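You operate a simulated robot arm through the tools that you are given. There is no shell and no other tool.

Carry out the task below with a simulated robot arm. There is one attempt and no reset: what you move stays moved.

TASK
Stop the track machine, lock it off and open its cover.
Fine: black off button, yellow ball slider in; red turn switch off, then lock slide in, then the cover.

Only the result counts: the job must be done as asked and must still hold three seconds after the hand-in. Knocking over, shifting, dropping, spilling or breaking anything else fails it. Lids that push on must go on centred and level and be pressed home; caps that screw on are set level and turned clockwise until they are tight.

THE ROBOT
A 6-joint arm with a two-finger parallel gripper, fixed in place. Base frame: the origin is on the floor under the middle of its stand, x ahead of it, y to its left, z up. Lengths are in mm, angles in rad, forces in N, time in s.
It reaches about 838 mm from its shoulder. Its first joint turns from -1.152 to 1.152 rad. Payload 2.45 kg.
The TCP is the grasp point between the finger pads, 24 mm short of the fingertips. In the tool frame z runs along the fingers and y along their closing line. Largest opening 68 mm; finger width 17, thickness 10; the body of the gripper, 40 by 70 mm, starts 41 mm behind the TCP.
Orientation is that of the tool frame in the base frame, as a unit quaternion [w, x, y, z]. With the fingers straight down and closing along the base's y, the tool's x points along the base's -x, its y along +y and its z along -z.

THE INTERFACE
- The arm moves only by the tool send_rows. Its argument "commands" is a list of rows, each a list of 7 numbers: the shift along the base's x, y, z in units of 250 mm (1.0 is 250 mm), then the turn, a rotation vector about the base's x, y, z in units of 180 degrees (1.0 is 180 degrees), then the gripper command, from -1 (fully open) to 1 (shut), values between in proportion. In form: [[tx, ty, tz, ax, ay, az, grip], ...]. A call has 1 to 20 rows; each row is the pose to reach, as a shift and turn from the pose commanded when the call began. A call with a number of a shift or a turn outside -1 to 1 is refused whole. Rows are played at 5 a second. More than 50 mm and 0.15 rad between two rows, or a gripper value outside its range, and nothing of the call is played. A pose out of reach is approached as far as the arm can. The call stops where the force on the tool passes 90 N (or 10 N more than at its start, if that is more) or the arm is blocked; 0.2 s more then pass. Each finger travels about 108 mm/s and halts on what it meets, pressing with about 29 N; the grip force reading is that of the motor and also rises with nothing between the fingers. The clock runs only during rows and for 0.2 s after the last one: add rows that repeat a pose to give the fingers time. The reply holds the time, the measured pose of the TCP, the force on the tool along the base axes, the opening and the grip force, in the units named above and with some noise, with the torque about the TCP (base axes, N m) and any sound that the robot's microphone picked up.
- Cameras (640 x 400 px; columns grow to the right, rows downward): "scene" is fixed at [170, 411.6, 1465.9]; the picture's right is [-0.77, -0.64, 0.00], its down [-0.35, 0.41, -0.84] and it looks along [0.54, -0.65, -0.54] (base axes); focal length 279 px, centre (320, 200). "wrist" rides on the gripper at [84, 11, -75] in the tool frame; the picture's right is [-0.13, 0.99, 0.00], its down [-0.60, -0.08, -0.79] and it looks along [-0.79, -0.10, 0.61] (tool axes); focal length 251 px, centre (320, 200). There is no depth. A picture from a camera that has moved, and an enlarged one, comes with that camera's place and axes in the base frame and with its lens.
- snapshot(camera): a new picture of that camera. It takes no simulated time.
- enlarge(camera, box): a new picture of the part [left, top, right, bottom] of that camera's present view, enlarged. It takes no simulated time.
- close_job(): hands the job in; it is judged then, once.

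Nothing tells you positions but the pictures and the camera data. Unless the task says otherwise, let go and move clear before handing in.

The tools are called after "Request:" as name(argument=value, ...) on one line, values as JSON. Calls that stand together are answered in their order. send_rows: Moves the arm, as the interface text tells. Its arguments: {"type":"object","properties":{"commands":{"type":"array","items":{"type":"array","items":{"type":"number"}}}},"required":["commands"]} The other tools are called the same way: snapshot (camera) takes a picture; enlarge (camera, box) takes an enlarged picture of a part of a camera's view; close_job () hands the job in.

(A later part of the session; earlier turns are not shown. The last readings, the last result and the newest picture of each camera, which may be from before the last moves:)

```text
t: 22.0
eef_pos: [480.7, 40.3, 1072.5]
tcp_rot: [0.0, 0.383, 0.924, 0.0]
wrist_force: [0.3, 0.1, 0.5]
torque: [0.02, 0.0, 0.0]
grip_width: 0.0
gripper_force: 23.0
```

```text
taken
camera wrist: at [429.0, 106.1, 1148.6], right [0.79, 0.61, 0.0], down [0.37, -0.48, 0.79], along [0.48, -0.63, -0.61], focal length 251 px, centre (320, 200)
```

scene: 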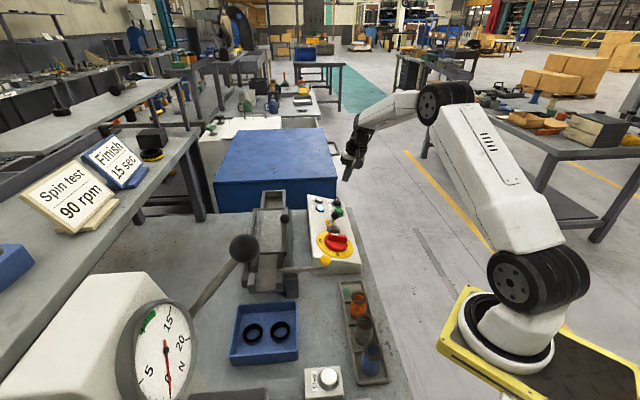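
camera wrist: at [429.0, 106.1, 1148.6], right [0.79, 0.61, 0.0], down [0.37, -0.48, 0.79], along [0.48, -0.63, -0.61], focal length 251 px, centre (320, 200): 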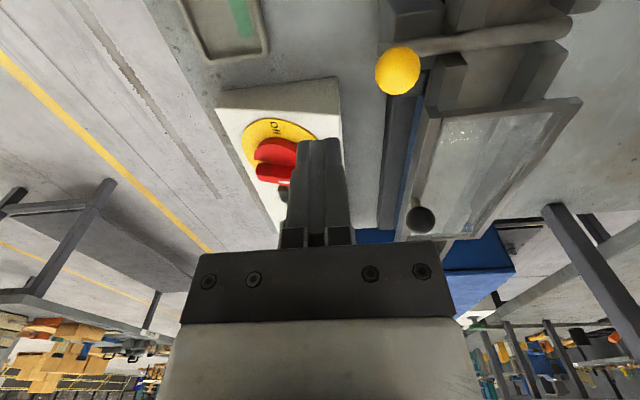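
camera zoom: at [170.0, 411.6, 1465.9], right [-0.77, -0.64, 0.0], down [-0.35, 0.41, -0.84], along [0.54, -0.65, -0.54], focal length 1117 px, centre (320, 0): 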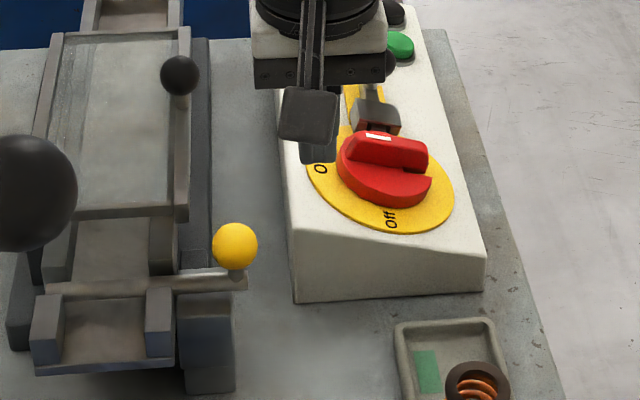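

The slider stays in. Next is the red switch: I'll yaw +90° and tilt 15° so the fingers straddle its bar, and hover above it to measure.

Request:
send_rows(commands=[[0.008, -0.05, 0.02, 0, 0, 0.0454, 0.118], [0.016, -0.1, 0.02, 0, 0, 0.0909, 0.118], [0.024, -0.15, 0.02, 0, 0, 0.1364, 0.118], [0.033, -0.2, 0.02, 0, 0, 0.1818, 0.118], [0.041, -0.25, 0.02, 0, 0, 0.2273, 0.118], [0.049, -0.305, 0.02, 0, 0, 0.2727, 0.118], [0.057, -0.36, 0.02, 0, 0, 0.3182, 0.118], [0.065, -0.41, 0.02, 0, 0, 0.3636, 0.118], [0.073, -0.46, 0.02, 0, 0, 0.4091, 0.118], [0.082, -0.51, 0.02, 0, 0, 0.4545, 0.118], [0.09, -0.559, 0.02, 0, 0, 0.5, 0.118], [0.09, -0.559, 0.02, 0, 0, 0.5, 0.118]])

Request:
send_rows(commands=[[0, 0, -0.04, 0.0147, -0.0147, 0, 0.118], [0, 0, -0.08, 0.0295, -0.0295, 0, 0.118], [0, 0, -0.12, 0.0442, -0.0442, 0, 0.118], [0, 0, -0.174, 0.0589, -0.0589, 0, 0.118], [0, 0, -0.174, 0.0589, -0.0589, 0, 0.118]])

Request:
snapshot(camera="wrist")

Request:
enlarge(camera="wrist", box=[240, 20, 400, 120])

Request:
enlarge(camera="scene", box=[290, 180, 386, 240])

```text
t: 24.6
eef_pos: [500.8, -101.7, 1076.5]
tcp_rot: [0.0, -0.384, 0.923, 0.0]
wrist_force: [-0.5, -0.1, -0.3]
torque: [0.01, -0.02, -0.01]
grip_width: 29.9
gripper_force: 0.0
```

```text
t: 25.8
eef_pos: [503.2, -100.6, 1033.2]
tcp_rot: [0.121, -0.379, 0.916, 0.049]
wrist_force: [-0.2, -0.8, -0.1]
torque: [0.02, 0.0, -0.01]
grip_width: 30.0
gripper_force: 0.0
```

```text
taken
camera wrist: at [424.3, -164.6, 1084.9], right [-0.61, 0.79, 0.03], down [0.32, 0.21, 0.92], along [0.72, 0.58, -0.38], focal length 251 px, centre (320, 200)
```

wrist: 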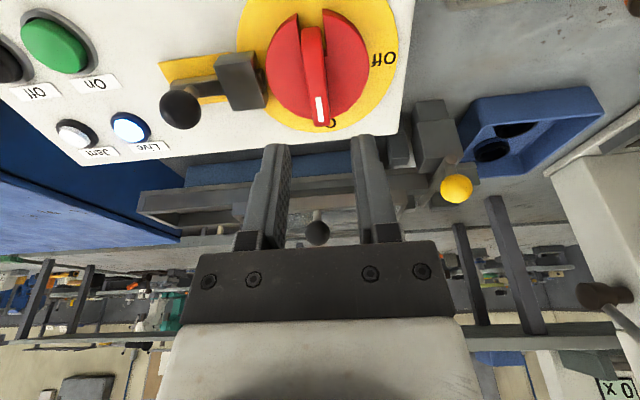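

```text
4.00 times, centred on (320, 70) of wrist
camera zoom: at [424.3, -164.6, 1084.9], right [-0.61, 0.79, 0.03], down [0.32, 0.21, 0.92], along [0.72, 0.58, -0.38], focal length 1006 px, centre (320, 720)
```

zoom: 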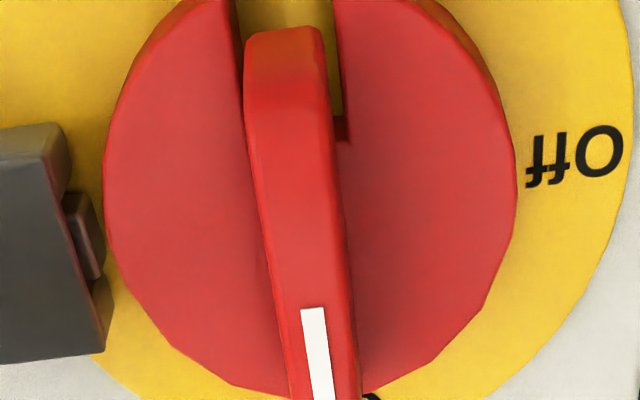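

```text
6.67 times, centred on (338, 210) of scene
camera zoom: at [170.0, 411.6, 1465.9], right [-0.77, -0.64, 0.0], down [-0.35, 0.41, -0.84], along [0.54, -0.65, -0.54], focal length 1861 px, centre (200, 133)
```

zoom: 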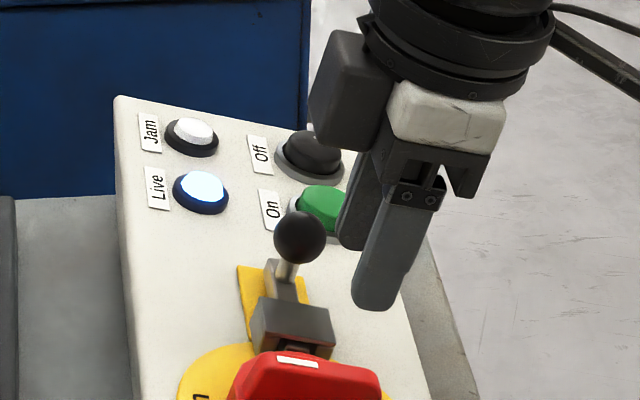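

I can see the bar running straight over the disc, with a notch under its tail end. I'll enlarge once more to fix the switch centre.

Request:
enlarge(camera="wrist", box=[220, 0, 428, 130])

```text
3.08 times, centred on (324, 65) of wrist
camera zoom: at [424.3, -164.6, 1084.9], right [-0.61, 0.79, 0.03], down [0.32, 0.21, 0.92], along [0.72, 0.58, -0.38], focal length 774 px, centre (308, 615)
```

zoom: 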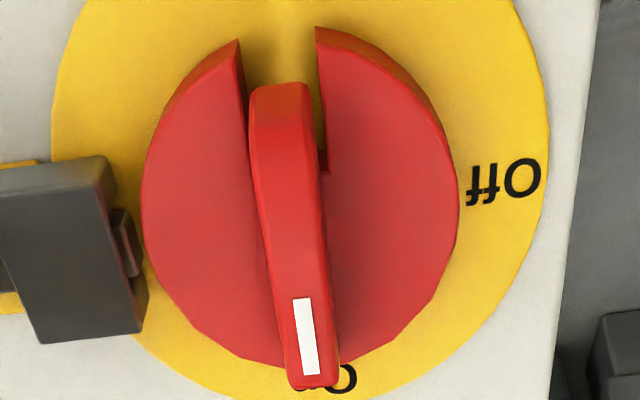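

The switch axis refines to about (524, -83.5, 936), with the bar centred on it. I'll descend along the normal until the fingertips are just above the bar.

Request:
send_rows(commands=[[0.026, 0.0185, -0.108, 0, 0, 0, 0.118], [0.0516, 0.037, -0.216, 0, 0, 0, 0.118], [0.0516, 0.037, -0.216, 0, 0, 0, 0.118]])

Request:
snapshot(camera="wrist")

Request:
enlarge(camera="wrist", box=[220, 70, 428, 200])

Request:
enlarge(camera="scene", box=[300, 200, 380, 250])

```text
t: 26.6
eef_pos: [516.8, -90.9, 979.3]
tcp_rot: [0.121, -0.38, 0.916, 0.05]
wrist_force: [0.3, -0.1, 0.6]
torque: [-0.03, -0.02, 0.02]
grip_width: 30.1
gripper_force: 0.2
```

```text
taken
camera wrist: at [437.5, -154.0, 1030.7], right [-0.61, 0.79, 0.03], down [0.32, 0.21, 0.92], along [0.72, 0.58, -0.38], focal length 251 px, centre (320, 200)
```

wrist: 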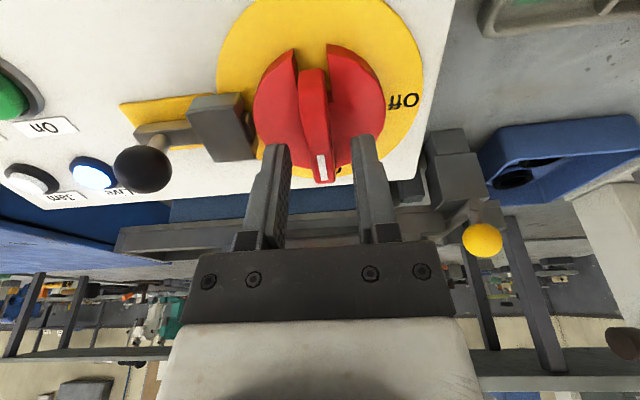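

```text
3.08 times, centred on (324, 135) of wrist
camera zoom: at [437.5, -154.0, 1030.7], right [-0.61, 0.79, 0.03], down [0.32, 0.21, 0.92], along [0.72, 0.58, -0.38], focal length 774 px, centre (308, 400)
```

zoom: 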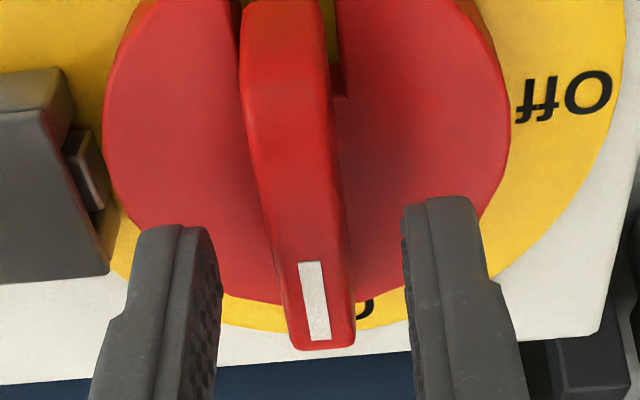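

```text
8.00 times, centred on (340, 225) of scene
camera zoom: at [170.0, 411.6, 1465.9], right [-0.77, -0.64, 0.0], down [-0.35, 0.41, -0.84], along [0.54, -0.65, -0.54], focal length 2233 px, centre (160, 0)
```

zoom: 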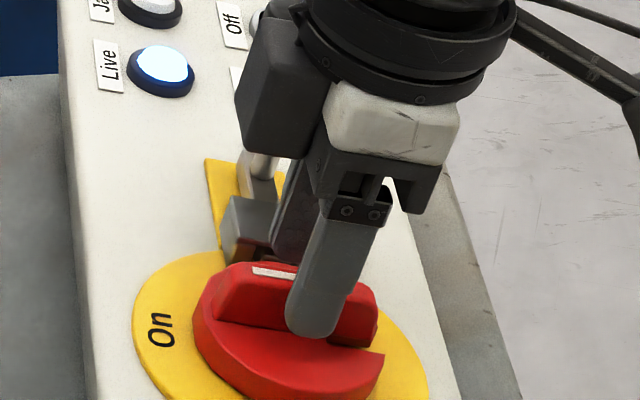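

The fingers straddle the bar evenly. I'll lower about 18 mm along the normal.

Request:
send_rows(commands=[[0.0066, 0.0066, -0.0348, 0, 0, 0, 0.118], [0.0132, 0.0132, -0.0696, 0, 0, 0, 0.118], [0.0132, 0.0132, -0.0696, 0, 0, 0, 0.118]])

Request:
snapshot(camera="wrist")

Request:
enlarge(camera="scene", box=[300, 200, 380, 250])

```text
t: 27.4
eef_pos: [516.6, -89.0, 964.3]
tcp_rot: [0.123, -0.38, 0.916, 0.05]
wrist_force: [-31.0, -4.4, 65.1]
torque: [0.95, 0.46, 0.27]
grip_width: 30.2
gripper_force: 0.0
```

```text
taken
camera wrist: at [439.3, -152.4, 1016.4], right [-0.61, 0.79, 0.03], down [0.32, 0.21, 0.92], along [0.72, 0.58, -0.38], focal length 251 px, centre (320, 200)
```

wrist: 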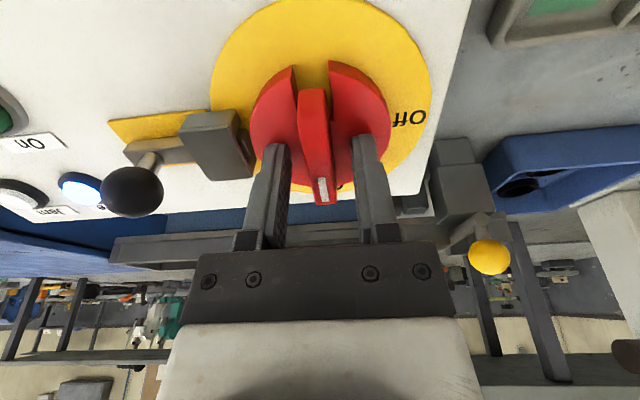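

```text
8.00 times, centred on (340, 225) of scene
camera zoom: at [167.9, 411.6, 1466.2], right [-0.77, -0.64, 0.0], down [-0.34, 0.41, -0.84], along [0.54, -0.65, -0.54], focal length 2233 px, centre (160, 0)
```

zoom: 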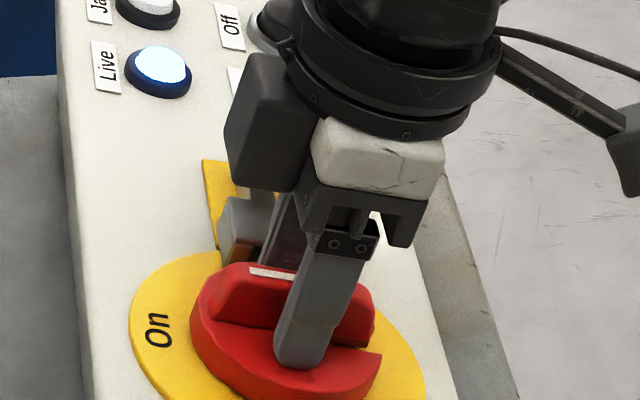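

Contact with the disc at about 65 N, so the disc top is a few mm higher than I thought. I'll back off slightly so the tips clear the disc.

Request:
send_rows(commands=[[-0.0033, -0.0033, 0.0174, 0, 0, 0, 0.118], [-0.0033, -0.0033, 0.0174, 0, 0, 0, 0.118]])

Request:
enlarge(camera="wrist", box=[220, 70, 428, 200])

Request:
enlarge(camera="scene", box=[300, 200, 380, 250])

```text
t: 28.0
eef_pos: [518.1, -89.0, 964.7]
tcp_rot: [0.12, -0.379, 0.916, 0.05]
wrist_force: [-0.6, 0.7, -0.7]
torque: [-0.03, 0.0, -0.01]
grip_width: 30.1
gripper_force: 0.0
```

```text
3.08 times, centred on (324, 135) of wrist
camera zoom: at [439.5, -152.2, 1017.2], right [-0.61, 0.79, 0.03], down [0.32, 0.21, 0.92], along [0.72, 0.58, -0.39], focal length 774 px, centre (308, 400)
```

zoom: 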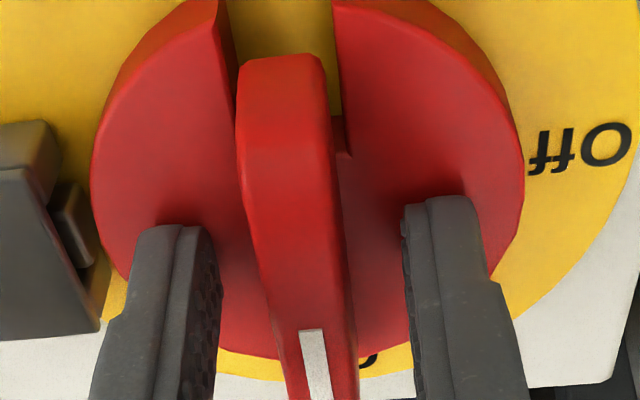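

```text
8.00 times, centred on (340, 225) of scene
camera zoom: at [170.0, 411.7, 1465.9], right [-0.77, -0.64, 0.0], down [-0.35, 0.41, -0.84], along [0.54, -0.65, -0.54], focal length 2233 px, centre (160, 0)
```

zoom: 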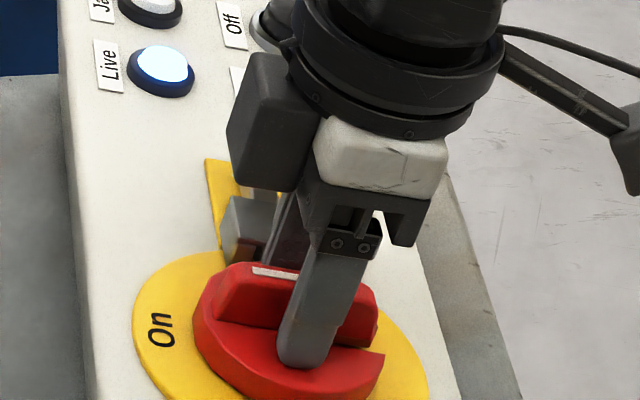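

The tips are clear of the disc now. I'll enlarge the view to verify centring along the bar before gripping.

Request:
enlarge(camera="wrist", box=[220, 40, 420, 165])

```text
3.20 times, centred on (320, 102) of wrist
camera zoom: at [439.5, -152.2, 1017.2], right [-0.61, 0.79, 0.03], down [0.32, 0.21, 0.92], along [0.72, 0.58, -0.39], focal length 805 px, centre (320, 512)
```

zoom: 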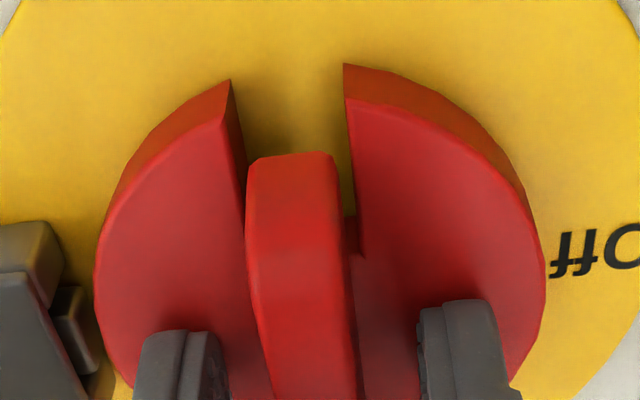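

The tool axis is within about 1.5 mm of the switch axis. I'll nudge to centre and close on the bar.

Request:
send_rows(commands=[[-0.004, -0.004, 0.002, 0, 0, 0, 0.118], [-0.004, -0.004, 0.002, 0, 0, 0, 0.4], [-0.004, -0.004, 0.002, 0, 0, 0, 1], [-0.004, -0.004, 0.002, 0, 0, 0, 1]])

Request:
enlarge(camera="wrist", box=[220, 40, 420, 165])

```text
t: 29.0
eef_pos: [517.1, -89.4, 966.5]
tcp_rot: [0.121, -0.38, 0.916, 0.05]
wrist_force: [-4.0, 4.0, -0.4]
torque: [0.18, -0.24, -0.02]
grip_width: 12.1
gripper_force: 32.1
```

```text
3.20 times, centred on (320, 102) of wrist
camera zoom: at [438.2, -153.2, 1018.6], right [-0.61, 0.79, 0.03], down [0.32, 0.21, 0.92], along [0.72, 0.58, -0.39], focal length 805 px, centre (320, 512)
```

zoom: 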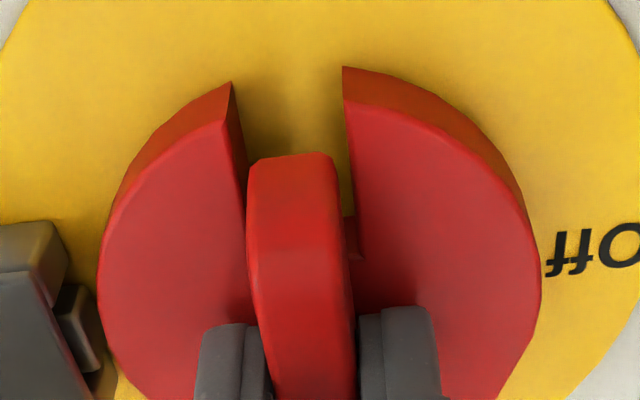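

The bar is gripped (12.1 mm). I'll turn counter-clockwise about the face normal, first 30° to check the forces.

Request:
send_rows(commands=[[0, 0, 0, -0.00763, -0.00763, 0.04025, 1], [0, 0, 0, -0.01525, -0.01525, 0.0805, 1], [0, 0, 0, -0.02288, -0.02288, 0.12075, 1], [0, 0, 0, -0.0305, -0.0305, 0.161, 1], [0, 0, 0, -0.0305, -0.0305, 0.161, 1]])

Request:
snapshot(camera="wrist")

Request:
enlarge(camera="scene", box=[300, 200, 380, 250])

```text
t: 30.2
eef_pos: [515.7, -89.6, 965.9]
tcp_rot: [0.129, -0.605, 0.786, 0.018]
wrist_force: [-14.6, 18.9, 6.7]
torque: [-0.22, -0.24, -0.18]
grip_width: 12.0
gripper_force: 32.3
```

```text
taken
camera wrist: at [472.6, -179.9, 1019.9], right [-0.92, 0.39, -0.1], down [0.07, 0.4, 0.91], along [0.39, 0.83, -0.4], focal length 251 px, centre (320, 200)
```

wrist: 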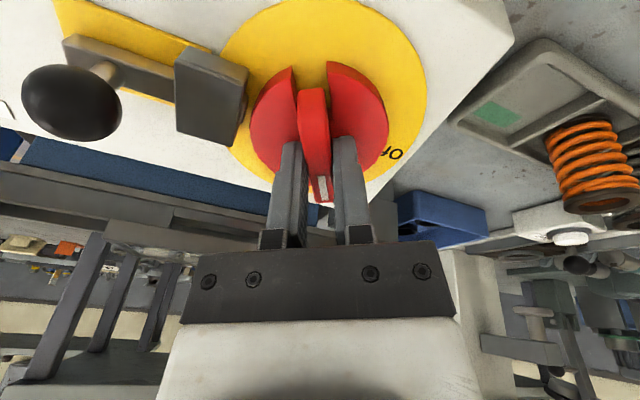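

```text
8.00 times, centred on (340, 225) of scene
camera zoom: at [169.4, 412.2, 1465.8], right [-0.77, -0.64, 0.0], down [-0.35, 0.41, -0.84], along [0.54, -0.65, -0.54], focal length 2233 px, centre (160, 0)
```

zoom: 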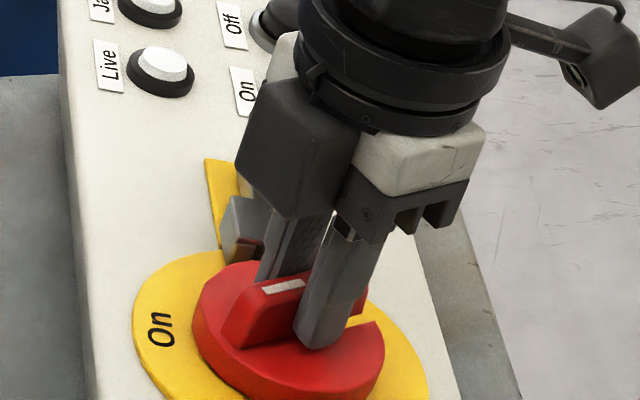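

The Live light went out, so the switch is turning correctly. A side force of about 24 N shows a small offset, so I'll shift about 1 mm and continue turning.

Request:
send_rows(commands=[[-0.003, 0.003, 0, 0, 0, 0, 1], [-0.003, 0.003, 0, -0.00763, -0.00763, 0.04025, 1], [-0.003, 0.003, 0, -0.01525, -0.01525, 0.0805, 1], [-0.003, 0.003, 0, -0.02288, -0.02288, 0.12075, 1], [-0.003, 0.003, 0, -0.0305, -0.0305, 0.161, 1], [-0.003, 0.003, 0, -0.0305, -0.0305, 0.161, 1]])

Request:
snapshot(camera="wrist")

Request:
enlarge(camera="scene", box=[300, 200, 380, 250])

```text
t: 31.6
eef_pos: [516.2, -89.5, 966.8]
tcp_rot: [-0.129, 0.787, -0.603, 0.018]
wrist_force: [-17.2, 3.9, -3.7]
torque: [-0.26, -0.39, -0.07]
grip_width: 12.1
gripper_force: 32.6
```

```text
taken
camera wrist: at [514.6, -186.0, 1026.7], right [-0.97, -0.11, -0.2], down [-0.23, 0.45, 0.86], along [-0.01, 0.89, -0.46], focal length 251 px, centre (320, 200)
```

wrist: 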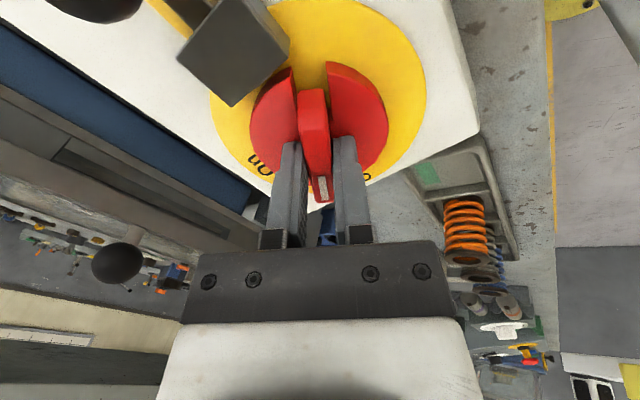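

```text
8.00 times, centred on (340, 225) of scene
camera zoom: at [169.5, 411.7, 1465.9], right [-0.77, -0.64, 0.0], down [-0.35, 0.41, -0.84], along [0.54, -0.65, -0.54], focal length 2233 px, centre (160, 0)
```

zoom: 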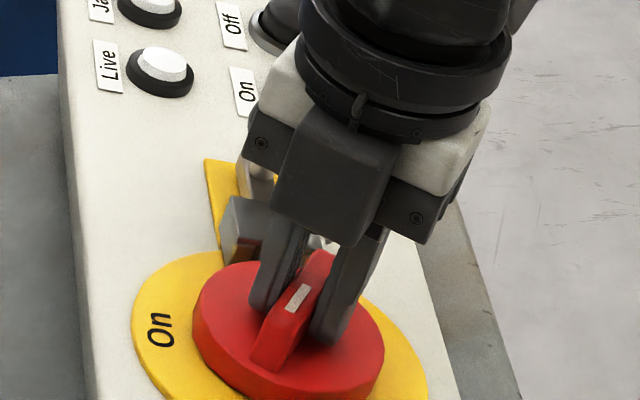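

60° done with modest forces. I'll nudge slightly and turn the remaining 30°.

Request:
send_rows(commands=[[-0.0028, -0.0008, 0, 0, 0, 0, 1], [-0.0028, -0.0008, 0, -0.00763, -0.00763, 0.04025, 1], [-0.0028, -0.0008, 0, -0.01525, -0.01525, 0.0805, 1], [-0.0028, -0.0008, 0, -0.02288, -0.02288, 0.12075, 1], [-0.0028, -0.0008, 0, -0.0285, -0.0285, 0.1503, 1], [-0.0028, -0.0008, 0, -0.0285, -0.0285, 0.1503, 1]])

Request:
snapshot(camera="wrist")

Request:
enlarge(camera="scene", box=[300, 200, 380, 250])

```text
t: 33.0
eef_pos: [517.4, -88.0, 969.7]
tcp_rot: [-0.112, 0.909, -0.4, 0.04]
wrist_force: [-37.1, -58.7, -44.5]
torque: [-0.69, 0.3, -0.25]
grip_width: 16.4
gripper_force: 34.3
out of reach, approached as far as the arm can: row 5, 6
```

```text
taken
camera wrist: at [553.3, -170.0, 1038.8], right [-0.8, -0.55, -0.23], down [-0.48, 0.36, 0.8], along [-0.36, 0.75, -0.55], focal length 251 px, centre (320, 200)
```

wrist: 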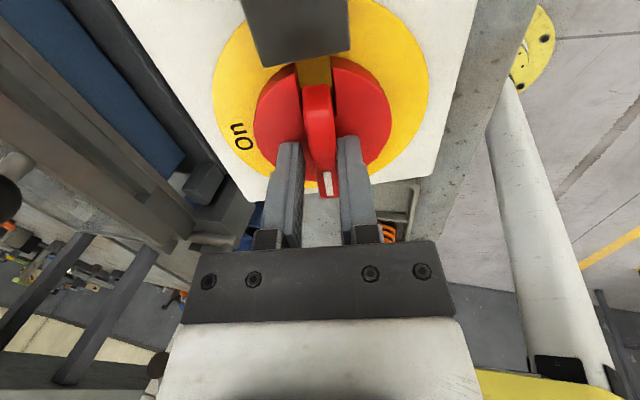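

```text
8.00 times, centred on (340, 225) of scene
camera zoom: at [169.7, 409.9, 1466.5], right [-0.77, -0.64, 0.0], down [-0.35, 0.41, -0.84], along [0.54, -0.65, -0.54], focal length 2233 px, centre (160, 0)
```

zoom: 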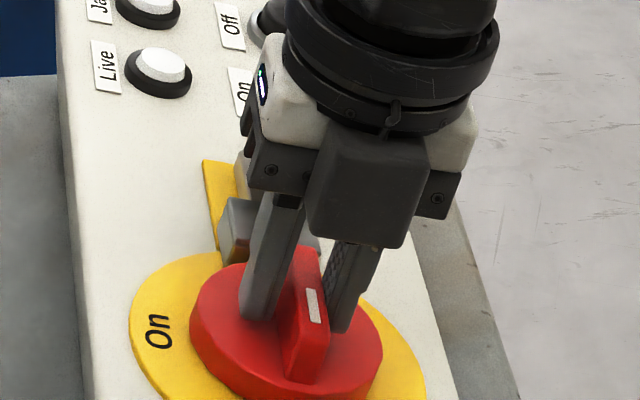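

The wrist reached its joint limit near 85° and the arm is straining. I'll open the fingers to relieve the force and see where the switch ended up.

Request:
send_rows(commands=[[0, 0, 0, 0, 0, 0, 0.118], [0, 0, 0, 0, 0, 0, 0.118]])

Request:
snapshot(camera="wrist")

Request:
enlarge(camera="wrist", box=[200, 0, 440, 150])

Request:
enlarge(camera="scene", box=[300, 200, 380, 250])

```text
t: 33.6
eef_pos: [523.6, -83.0, 974.9]
tcp_rot: [-0.116, 0.909, -0.398, 0.047]
wrist_force: [-8.6, -4.9, 1.1]
torque: [-0.07, 0.15, 0.07]
grip_width: 37.5
gripper_force: 4.9
```

```text
taken
camera wrist: at [560.0, -165.5, 1045.4], right [-0.79, -0.56, -0.25], down [-0.5, 0.36, 0.79], along [-0.35, 0.75, -0.56], focal length 251 px, centre (320, 200)
```

wrist: 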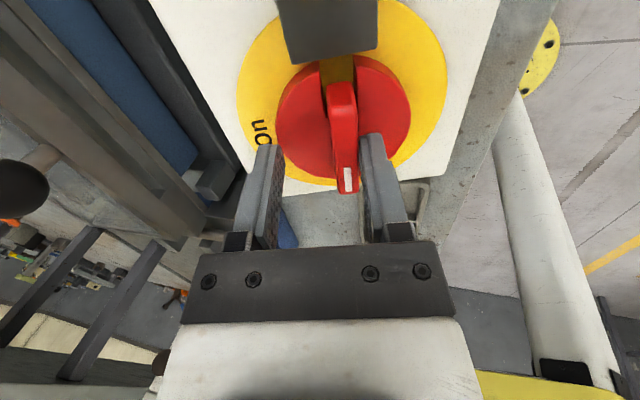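

```text
2.67 times, centred on (320, 75) of wrist
camera zoom: at [560.0, -165.5, 1045.4], right [-0.79, -0.56, -0.25], down [-0.5, 0.36, 0.79], along [-0.35, 0.75, -0.56], focal length 670 px, centre (320, 533)
```

zoom: 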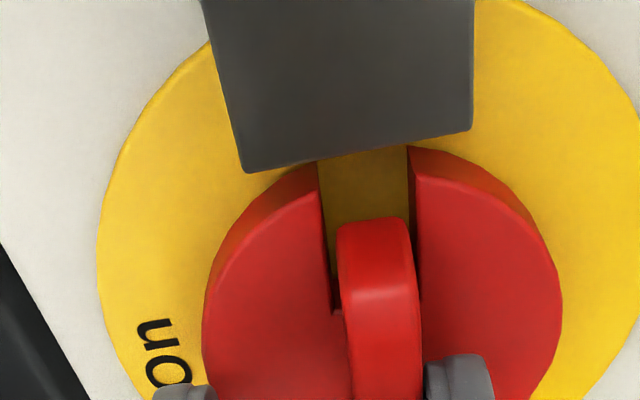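

```text
8.00 times, centred on (340, 225) of scene
camera zoom: at [169.7, 411.5, 1466.0], right [-0.77, -0.64, 0.0], down [-0.35, 0.41, -0.84], along [0.54, -0.65, -0.54], focal length 2233 px, centre (160, 0)
```

zoom: 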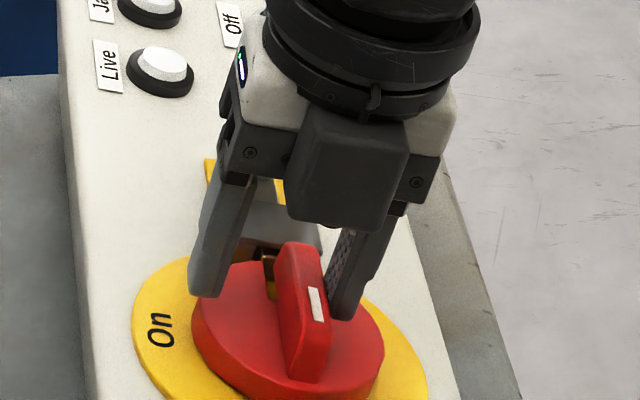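

The switch looks to be at about 88–90° with the notch facing the lock bolt. I'll lift straight out along the normal and then look from a clear pose.

Request:
send_rows(commands=[[-0.0073, -0.0073, 0.0386, 0, 0, 0, 0.118], [-0.022, -0.022, 0.116, 0, 0, 0, 0.118], [-0.044, -0.044, 0.232, 0, 0, 0, 0.118], [-0.044, -0.044, 0.232, 0, 0, 0, 0.118]])

Request:
snapshot(camera="wrist")

Request:
enlarge(camera="scene", box=[300, 200, 380, 250])

```text
t: 34.6
eef_pos: [513.7, -93.7, 1032.5]
tcp_rot: [-0.122, 0.909, -0.395, 0.048]
wrist_force: [-0.4, 0.2, -0.4]
torque: [-0.03, 0.01, 0.0]
grip_width: 29.8
gripper_force: 0.0
```

```text
taken
camera wrist: at [548.9, -175.8, 1102.9], right [-0.79, -0.56, -0.26], down [-0.5, 0.35, 0.79], along [-0.35, 0.75, -0.56], focal length 251 px, centre (320, 200)
```

wrist: 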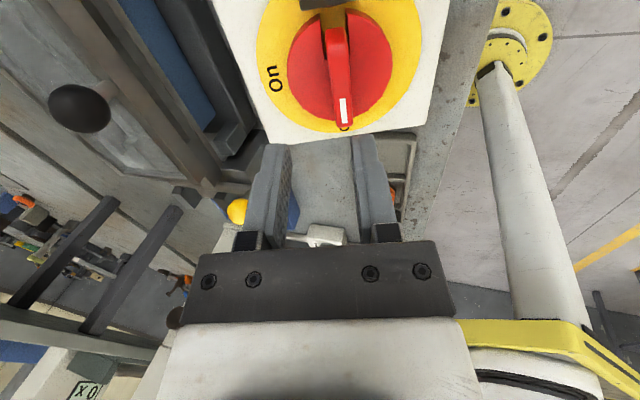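

```text
8.00 times, centred on (340, 225) of scene
camera zoom: at [170.0, 411.6, 1465.9], right [-0.77, -0.64, 0.0], down [-0.35, 0.41, -0.84], along [0.54, -0.65, -0.54], focal length 2233 px, centre (160, 0)
```

zoom: 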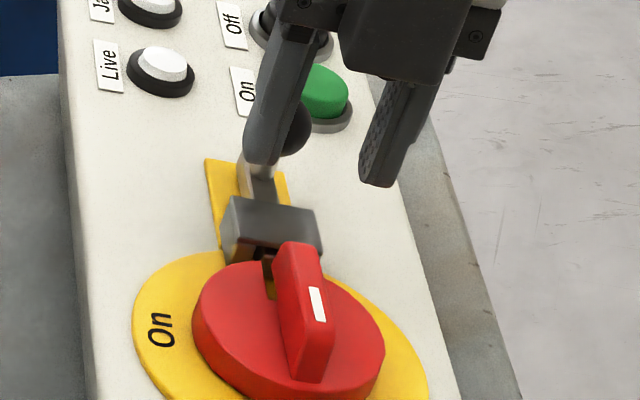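

Request:
enlarge(camera="wrist", box=[240, 0, 440, 125])

Request:
enlarge(camera="scene", box=[310, 220, 374, 260])

```text
3.20 times, centred on (340, 62) of wrist
camera zoom: at [548.9, -175.8, 1102.9], right [-0.79, -0.56, -0.26], down [-0.5, 0.35, 0.79], along [-0.35, 0.75, -0.56], focal length 805 px, centre (256, 640)
```

zoom: 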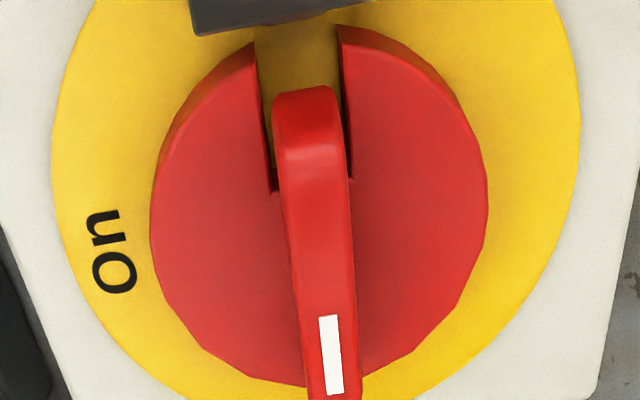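

```text
10.00 times, centred on (342, 240) of scene
camera zoom: at [170.0, 411.6, 1465.9], right [-0.77, -0.64, 0.0], down [-0.35, 0.41, -0.84], along [0.54, -0.65, -0.54], focal length 2791 px, centre (100, -200)
```

zoom: 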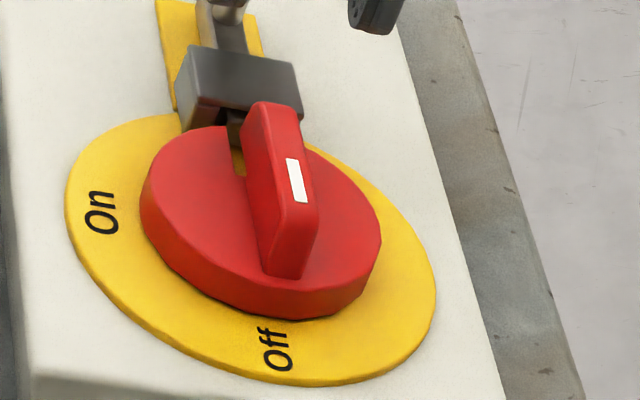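

The switch appears to be at or within a couple of degrees of Off. I'll rotate the tool back 178° to the comfortable orientation with fingers closed, then nudge the bar gently against its stop to be sure.

Request:
send_rows(commands=[[0, 0, 0.02, 0.00823, 0.00823, -0.04342, 1], [0, 0, 0.04, 0.01646, 0.01646, -0.08684, 1], [0, 0, 0.04, 0.02468, 0.02468, -0.13026, 1], [0, 0, 0.04, 0.03291, 0.03291, -0.17368, 1], [0, 0, 0.04, 0.04114, 0.04114, -0.2171, 1], [0, 0, 0.04, 0.04936, 0.04936, -0.26052, 1], [0, 0, 0.04, 0.05759, 0.05759, -0.30394, 1], [0, 0, 0.04, 0.06582, 0.06582, -0.34736, 1], [0, 0, 0.04, 0.07405, 0.07405, -0.39078, 1], [0, 0, 0.04, 0.08227, 0.08227, -0.4342, 1], [0, 0, 0.04, 0.0905, 0.0905, -0.4776, 1]])

Request:
send_rows(commands=[[-0.002, 0.008, 0, 0.00823, 0.00823, -0.04342, 1], [-0.004, 0.016, 0, 0.01646, 0.01646, -0.08684, 1], [-0.006, 0.024, 0, 0.02468, 0.02468, -0.13026, 1], [-0.008, 0.032, 0, 0.03291, 0.03291, -0.17368, 1], [-0.01, 0.04, 0, 0.04114, 0.04114, -0.2171, 1], [-0.012, 0.048, 0, 0.04936, 0.04936, -0.26052, 1], [-0.014, 0.056, 0, 0.05759, 0.05759, -0.30394, 1], [-0.016, 0.064, 0, 0.06582, 0.06582, -0.34736, 1], [-0.018, 0.072, 0, 0.07405, 0.07405, -0.39078, 1], [-0.021, 0.08, 0, 0.08227, 0.08227, -0.4342, 1], [-0.023, 0.088, 0, 0.0905, 0.0905, -0.4776, 1], [-0.023, 0.088, 0, 0.0905, 0.0905, -0.4776, 1]])

Request:
snapshot(camera="wrist")

Request:
enlarge(camera="scene", box=[300, 190, 380, 240])

```text
t: 37.0
eef_pos: [513.2, -94.0, 1042.8]
tcp_rot: [0.12, -0.37, 0.92, 0.051]
wrist_force: [0.0, 0.4, 0.0]
torque: [0.0, 0.03, 0.04]
grip_width: 0.0
gripper_force: 23.5
```

```text
t: 39.6
eef_pos: [506.4, -72.0, 1042.8]
tcp_rot: [0.05, 0.381, 0.916, 0.121]
wrist_force: [-0.8, 0.0, -0.4]
torque: [0.01, -0.01, 0.01]
grip_width: 0.0
gripper_force: 23.8
```

```text
taken
camera wrist: at [440.4, -18.8, 1119.0], right [0.77, 0.58, 0.26], down [0.23, -0.63, 0.75], along [0.6, -0.52, -0.62], focal length 251 px, centre (320, 200)
```

wrist: 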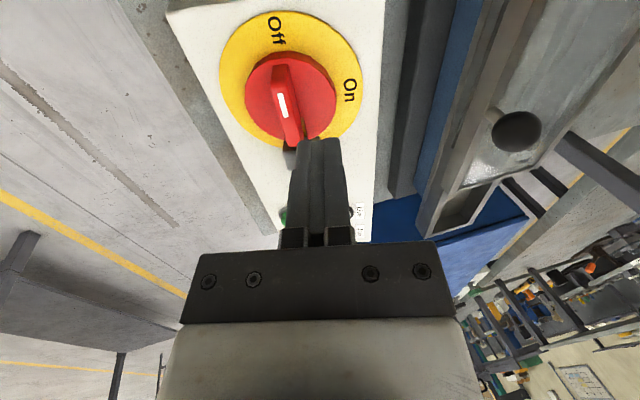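

```text
8.00 times, centred on (340, 215) of scene
camera zoom: at [170.0, 411.6, 1465.9], right [-0.77, -0.64, 0.0], down [-0.35, 0.41, -0.84], along [0.54, -0.65, -0.54], focal length 2233 px, centre (160, 80)
```

zoom: 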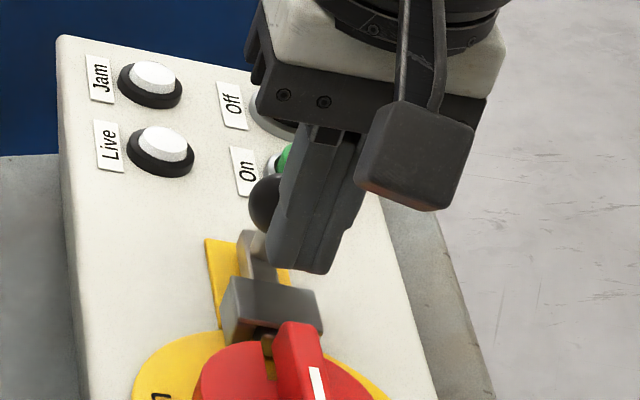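

Request:
enlarge(camera="wrist", box=[200, 0, 400, 160])

```text
2.50 times, centred on (300, 80) of wrist
camera zoom: at [440.4, -18.8, 1119.0], right [0.77, 0.58, 0.26], down [0.23, -0.63, 0.75], along [0.6, -0.52, -0.62], focal length 629 px, centre (370, 500)
```

zoom: 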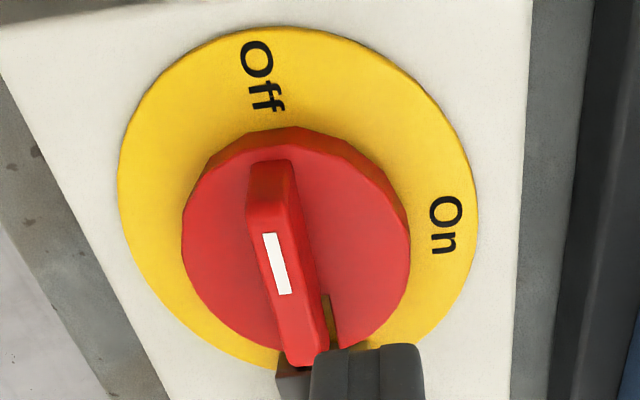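

The bar is aligned with Off to within about a degree, so I'll go on to the lock slide. Its knob refines to about (580, -154, 963); I'll hover beyond it, on the button side.

Request:
send_rows(commands=[[0.08, -0.118, 0, 0, 0, 0, 1], [0.163, -0.236, 0, 0, 0, 0, 1], [0.245, -0.355, -0.01, 0, 0, 0, 1], [0.326, -0.473, -0.023, 0, 0, 0, 1], [0.326, -0.473, -0.023, 0, 0, 0, 1]])

Request:
snapshot(camera="wrist")

Request:
enlarge(camera="scene", box=[300, 190, 380, 240])

```text
t: 40.8
eef_pos: [588.0, -191.3, 1036.4]
tcp_rot: [0.05, 0.379, 0.916, 0.12]
wrist_force: [0.4, 0.0, 0.8]
torque: [0.0, 0.04, 0.01]
grip_width: 0.0
gripper_force: 24.1
```

```text
taken
camera wrist: at [521.8, -138.4, 1112.6], right [0.77, 0.59, 0.26], down [0.23, -0.63, 0.75], along [0.6, -0.51, -0.61], focal length 251 px, centre (320, 200)
```

wrist: 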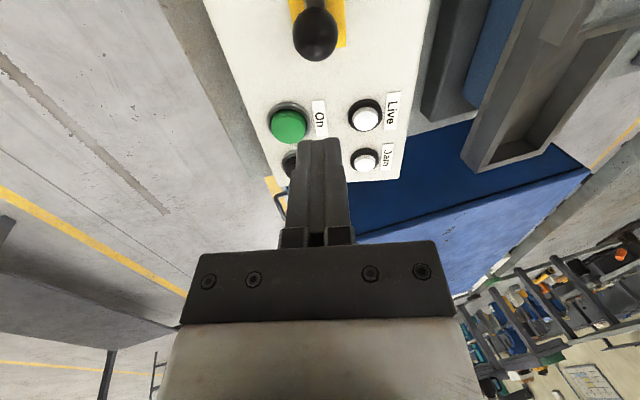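

```text
8.00 times, centred on (340, 215) of scene
camera zoom: at [170.0, 411.6, 1465.9], right [-0.77, -0.64, 0.0], down [-0.35, 0.41, -0.84], along [0.54, -0.65, -0.54], focal length 2233 px, centre (160, 80)
```

zoom: 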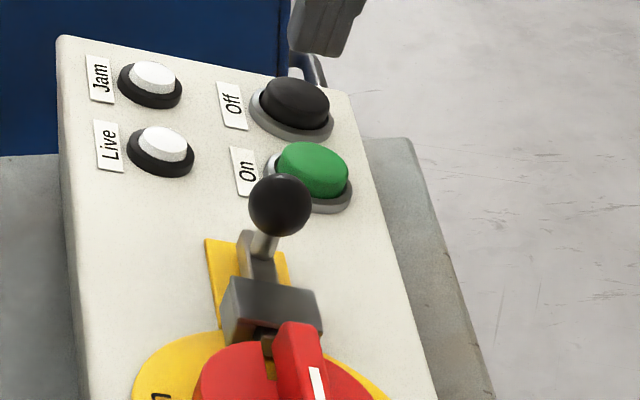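

The knob is aligned with the fingers within about 2 mm. I'll descend on its button side, staying clear of the On button.

Request:
send_rows(commands=[[0.0236, 0.0236, -0.115, 0, 0, 0, 1], [0.0472, 0.0472, -0.231, 0, 0, 0, 1], [0.0472, 0.0472, -0.231, 0, 0, 0, 1]])

Request:
snapshot(camera="wrist")

Request:
enlarge(camera="scene", box=[300, 190, 380, 240])

```text
t: 41.6
eef_pos: [600.0, -179.1, 978.6]
tcp_rot: [0.05, 0.379, 0.916, 0.121]
wrist_force: [0.4, 0.5, 0.5]
torque: [0.01, -0.02, -0.01]
grip_width: 0.1
gripper_force: 23.9
```

```text
taken
camera wrist: at [534.3, -125.9, 1055.2], right [0.77, 0.59, 0.26], down [0.23, -0.63, 0.75], along [0.6, -0.51, -0.61], focal length 251 px, centre (320, 200)
```

wrist: 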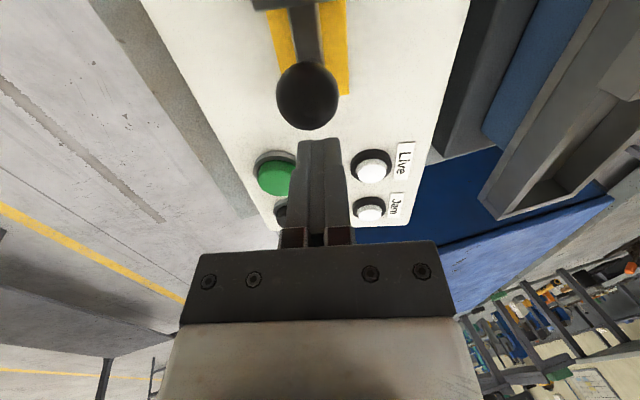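

```text
8.00 times, centred on (340, 215) of scene
camera zoom: at [170.0, 411.6, 1465.9], right [-0.77, -0.64, 0.0], down [-0.35, 0.41, -0.84], along [0.54, -0.65, -0.54], focal length 2233 px, centre (160, 80)
```

zoom: 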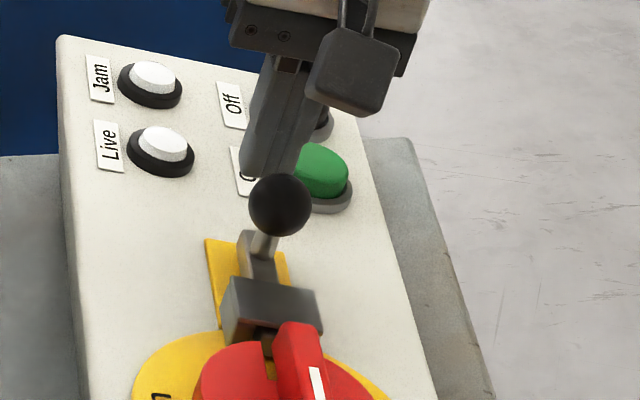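

The finger is aligned behind the knob. I'll push toward the switch in stages and watch the force.

Request:
send_rows(commands=[[-0.0141, 0.0141, 0, 0, 0, 0, 1], [-0.0283, 0.0283, 0, 0, 0, 0, 1], [-0.0424, 0.0424, 0, 0, 0, 0, 1], [-0.0509, 0.0509, 0, 0, 0, 0, 1], [-0.0509, 0.0509, 0, 0, 0, 0, 1]])

Request:
snapshot(camera="wrist")

Request:
enlarge(camera="scene", box=[300, 200, 380, 250])

```text
t: 42.8
eef_pos: [586.8, -165.1, 978.6]
tcp_rot: [0.05, 0.379, 0.916, 0.121]
wrist_force: [0.7, -0.7, 1.0]
torque: [-0.02, -0.01, -0.01]
grip_width: 0.0
gripper_force: 23.6
```

```text
taken
camera wrist: at [521.1, -112.3, 1055.0], right [0.77, 0.59, 0.26], down [0.23, -0.63, 0.75], along [0.6, -0.51, -0.62], focal length 251 px, centre (320, 200)
```

wrist: 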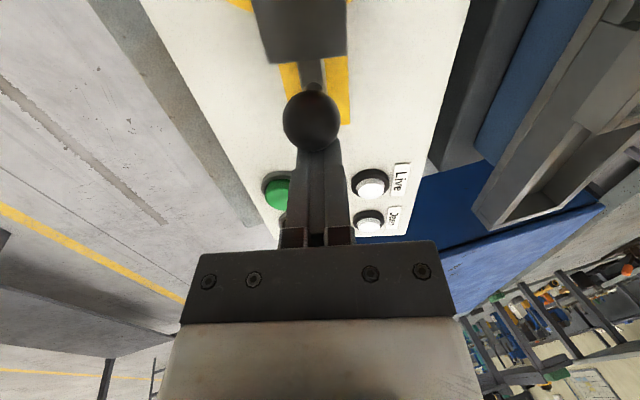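

```text
8.00 times, centred on (340, 225) of scene
camera zoom: at [170.0, 411.6, 1465.9], right [-0.77, -0.64, 0.0], down [-0.35, 0.41, -0.84], along [0.54, -0.65, -0.54], focal length 2233 px, centre (160, 0)
```

zoom: 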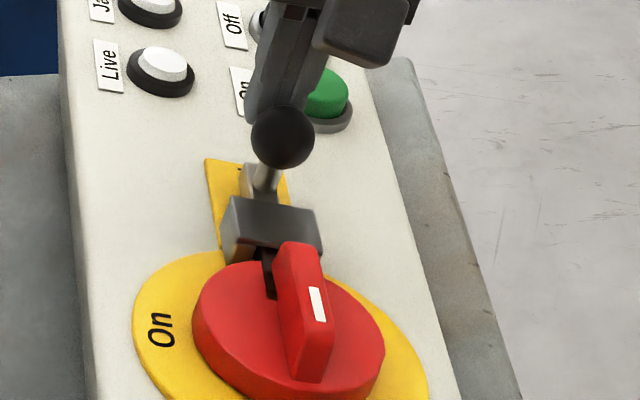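

The knob is moving and the bolt is entering the notch. I'll continue to its stop.

Request:
send_rows(commands=[[-0.0113, 0.0113, 0, 0, 0, 0, 1], [-0.0226, 0.0226, 0, 0, 0, 0, 1], [-0.0283, 0.0283, 0, 0, 0, 0, 1], [-0.0283, 0.0283, 0, 0, 0, 0, 1]])

Request:
enlarge(camera="wrist", box=[220, 0, 420, 160])

Request:
enlarge(camera="scene", box=[300, 200, 380, 250])

```text
t: 43.8
eef_pos: [580.5, -159.0, 978.2]
tcp_rot: [0.05, 0.379, 0.916, 0.121]
wrist_force: [0.6, 0.4, 0.2]
torque: [0.02, 0.03, 0.0]
grip_width: 0.0
gripper_force: 23.5
```

```text
2.50 times, centred on (320, 80) of wrist
camera zoom: at [514.3, -105.9, 1054.8], right [0.77, 0.59, 0.26], down [0.23, -0.63, 0.75], along [0.6, -0.51, -0.62], focal length 629 px, centre (320, 500)
```

zoom: 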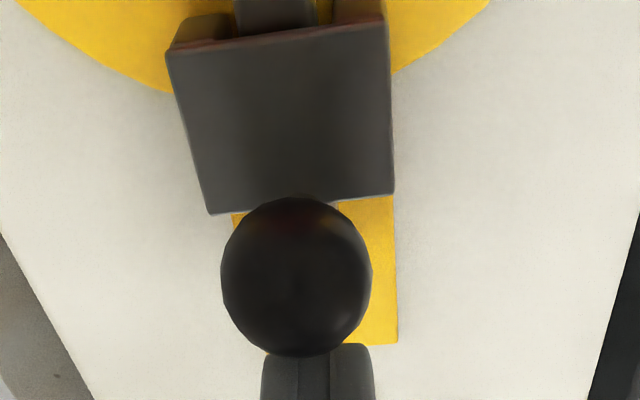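

```text
8.00 times, centred on (340, 225) of scene
camera zoom: at [170.0, 411.6, 1465.9], right [-0.77, -0.64, 0.0], down [-0.35, 0.41, -0.84], along [0.54, -0.65, -0.54], focal length 2233 px, centre (160, 0)
```

zoom: 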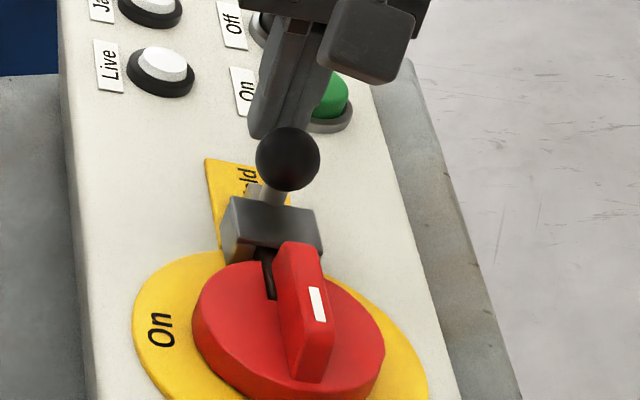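

A label ("...ld", likely "Held") is being uncovered as the slide goes in. I'll continue in small steps to the stop.

Request:
send_rows(commands=[[-0.0085, 0.0085, 0, 0, 0, 0, 1], [-0.017, 0.017, 0, 0, 0, 0, 1], [-0.0226, 0.0226, 0, 0, 0, 0, 1], [-0.0226, 0.0226, 0, 0, 0, 0, 1]])

Request:
enlarge(camera="scene", box=[300, 200, 380, 250])

```text
t: 44.8
eef_pos: [576.4, -155.7, 978.1]
tcp_rot: [0.054, 0.38, 0.916, 0.12]
wrist_force: [18.2, -18.6, -7.1]
torque: [-0.37, -0.28, -0.11]
grip_width: 0.0
gripper_force: 23.4
```

```text
8.00 times, centred on (340, 225) of scene
camera zoom: at [170.7, 411.1, 1466.0], right [-0.77, -0.64, 0.0], down [-0.35, 0.41, -0.84], along [0.54, -0.65, -0.54], focal length 2233 px, centre (160, 0)
```

zoom: 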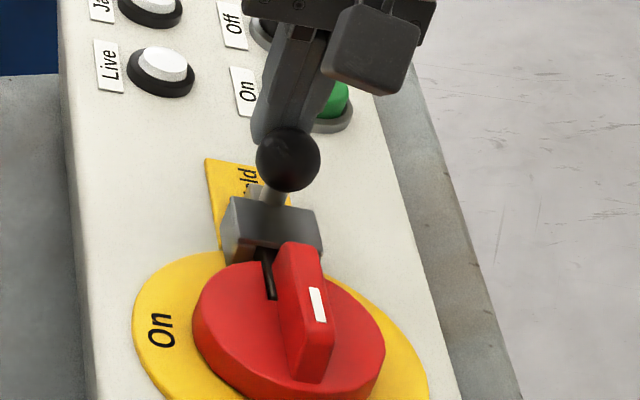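

The slide is against a stop at about 27 N after roughly 21 mm of travel. I'll back off and inspect.

Request:
send_rows(commands=[[0.0141, -0.0141, 0, 0, 0, 0, 1], [0.0424, -0.0424, 0, 0, 0, 0, 1], [0.077, -0.077, 0, 0, 0, 0, 1], [0.055, -0.099, 0.116, 0, 0, 0, 1], [0.033, -0.121, 0.232, 0, 0, 0, 1], [0.033, -0.121, 0.232, 0, 0, 0, 1]])

Request:
snapshot(camera="wrist")

Request:
enlarge(camera="scene", box=[305, 200, 369, 240])

```text
t: 46.2
eef_pos: [580.0, -183.3, 1036.8]
tcp_rot: [0.05, 0.379, 0.916, 0.121]
wrist_force: [-0.4, -1.0, 0.2]
torque: [-0.02, 0.01, 0.0]
grip_width: 0.0
gripper_force: 23.5
```

```text
taken
camera wrist: at [516.6, -129.7, 1113.6], right [0.77, 0.59, 0.26], down [0.23, -0.63, 0.75], along [0.6, -0.51, -0.62], focal length 251 px, centre (320, 200)
```

wrist: 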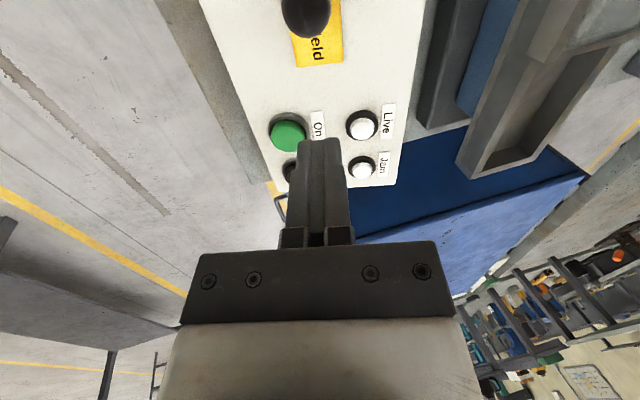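

```text
10.00 times, centred on (337, 220) of scene
camera zoom: at [170.0, 411.6, 1465.9], right [-0.77, -0.64, 0.0], down [-0.35, 0.41, -0.84], along [0.54, -0.65, -0.54], focal length 2791 px, centre (150, 0)
```

zoom: 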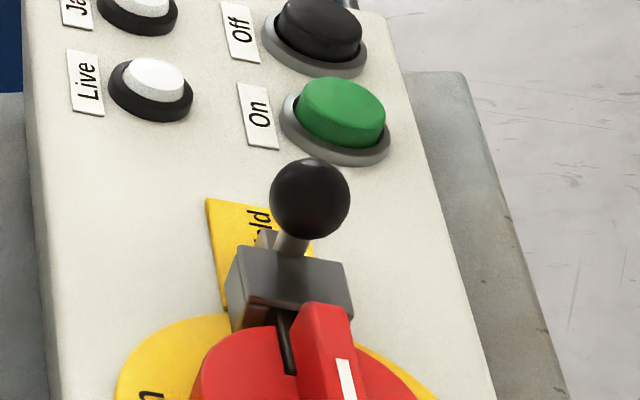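

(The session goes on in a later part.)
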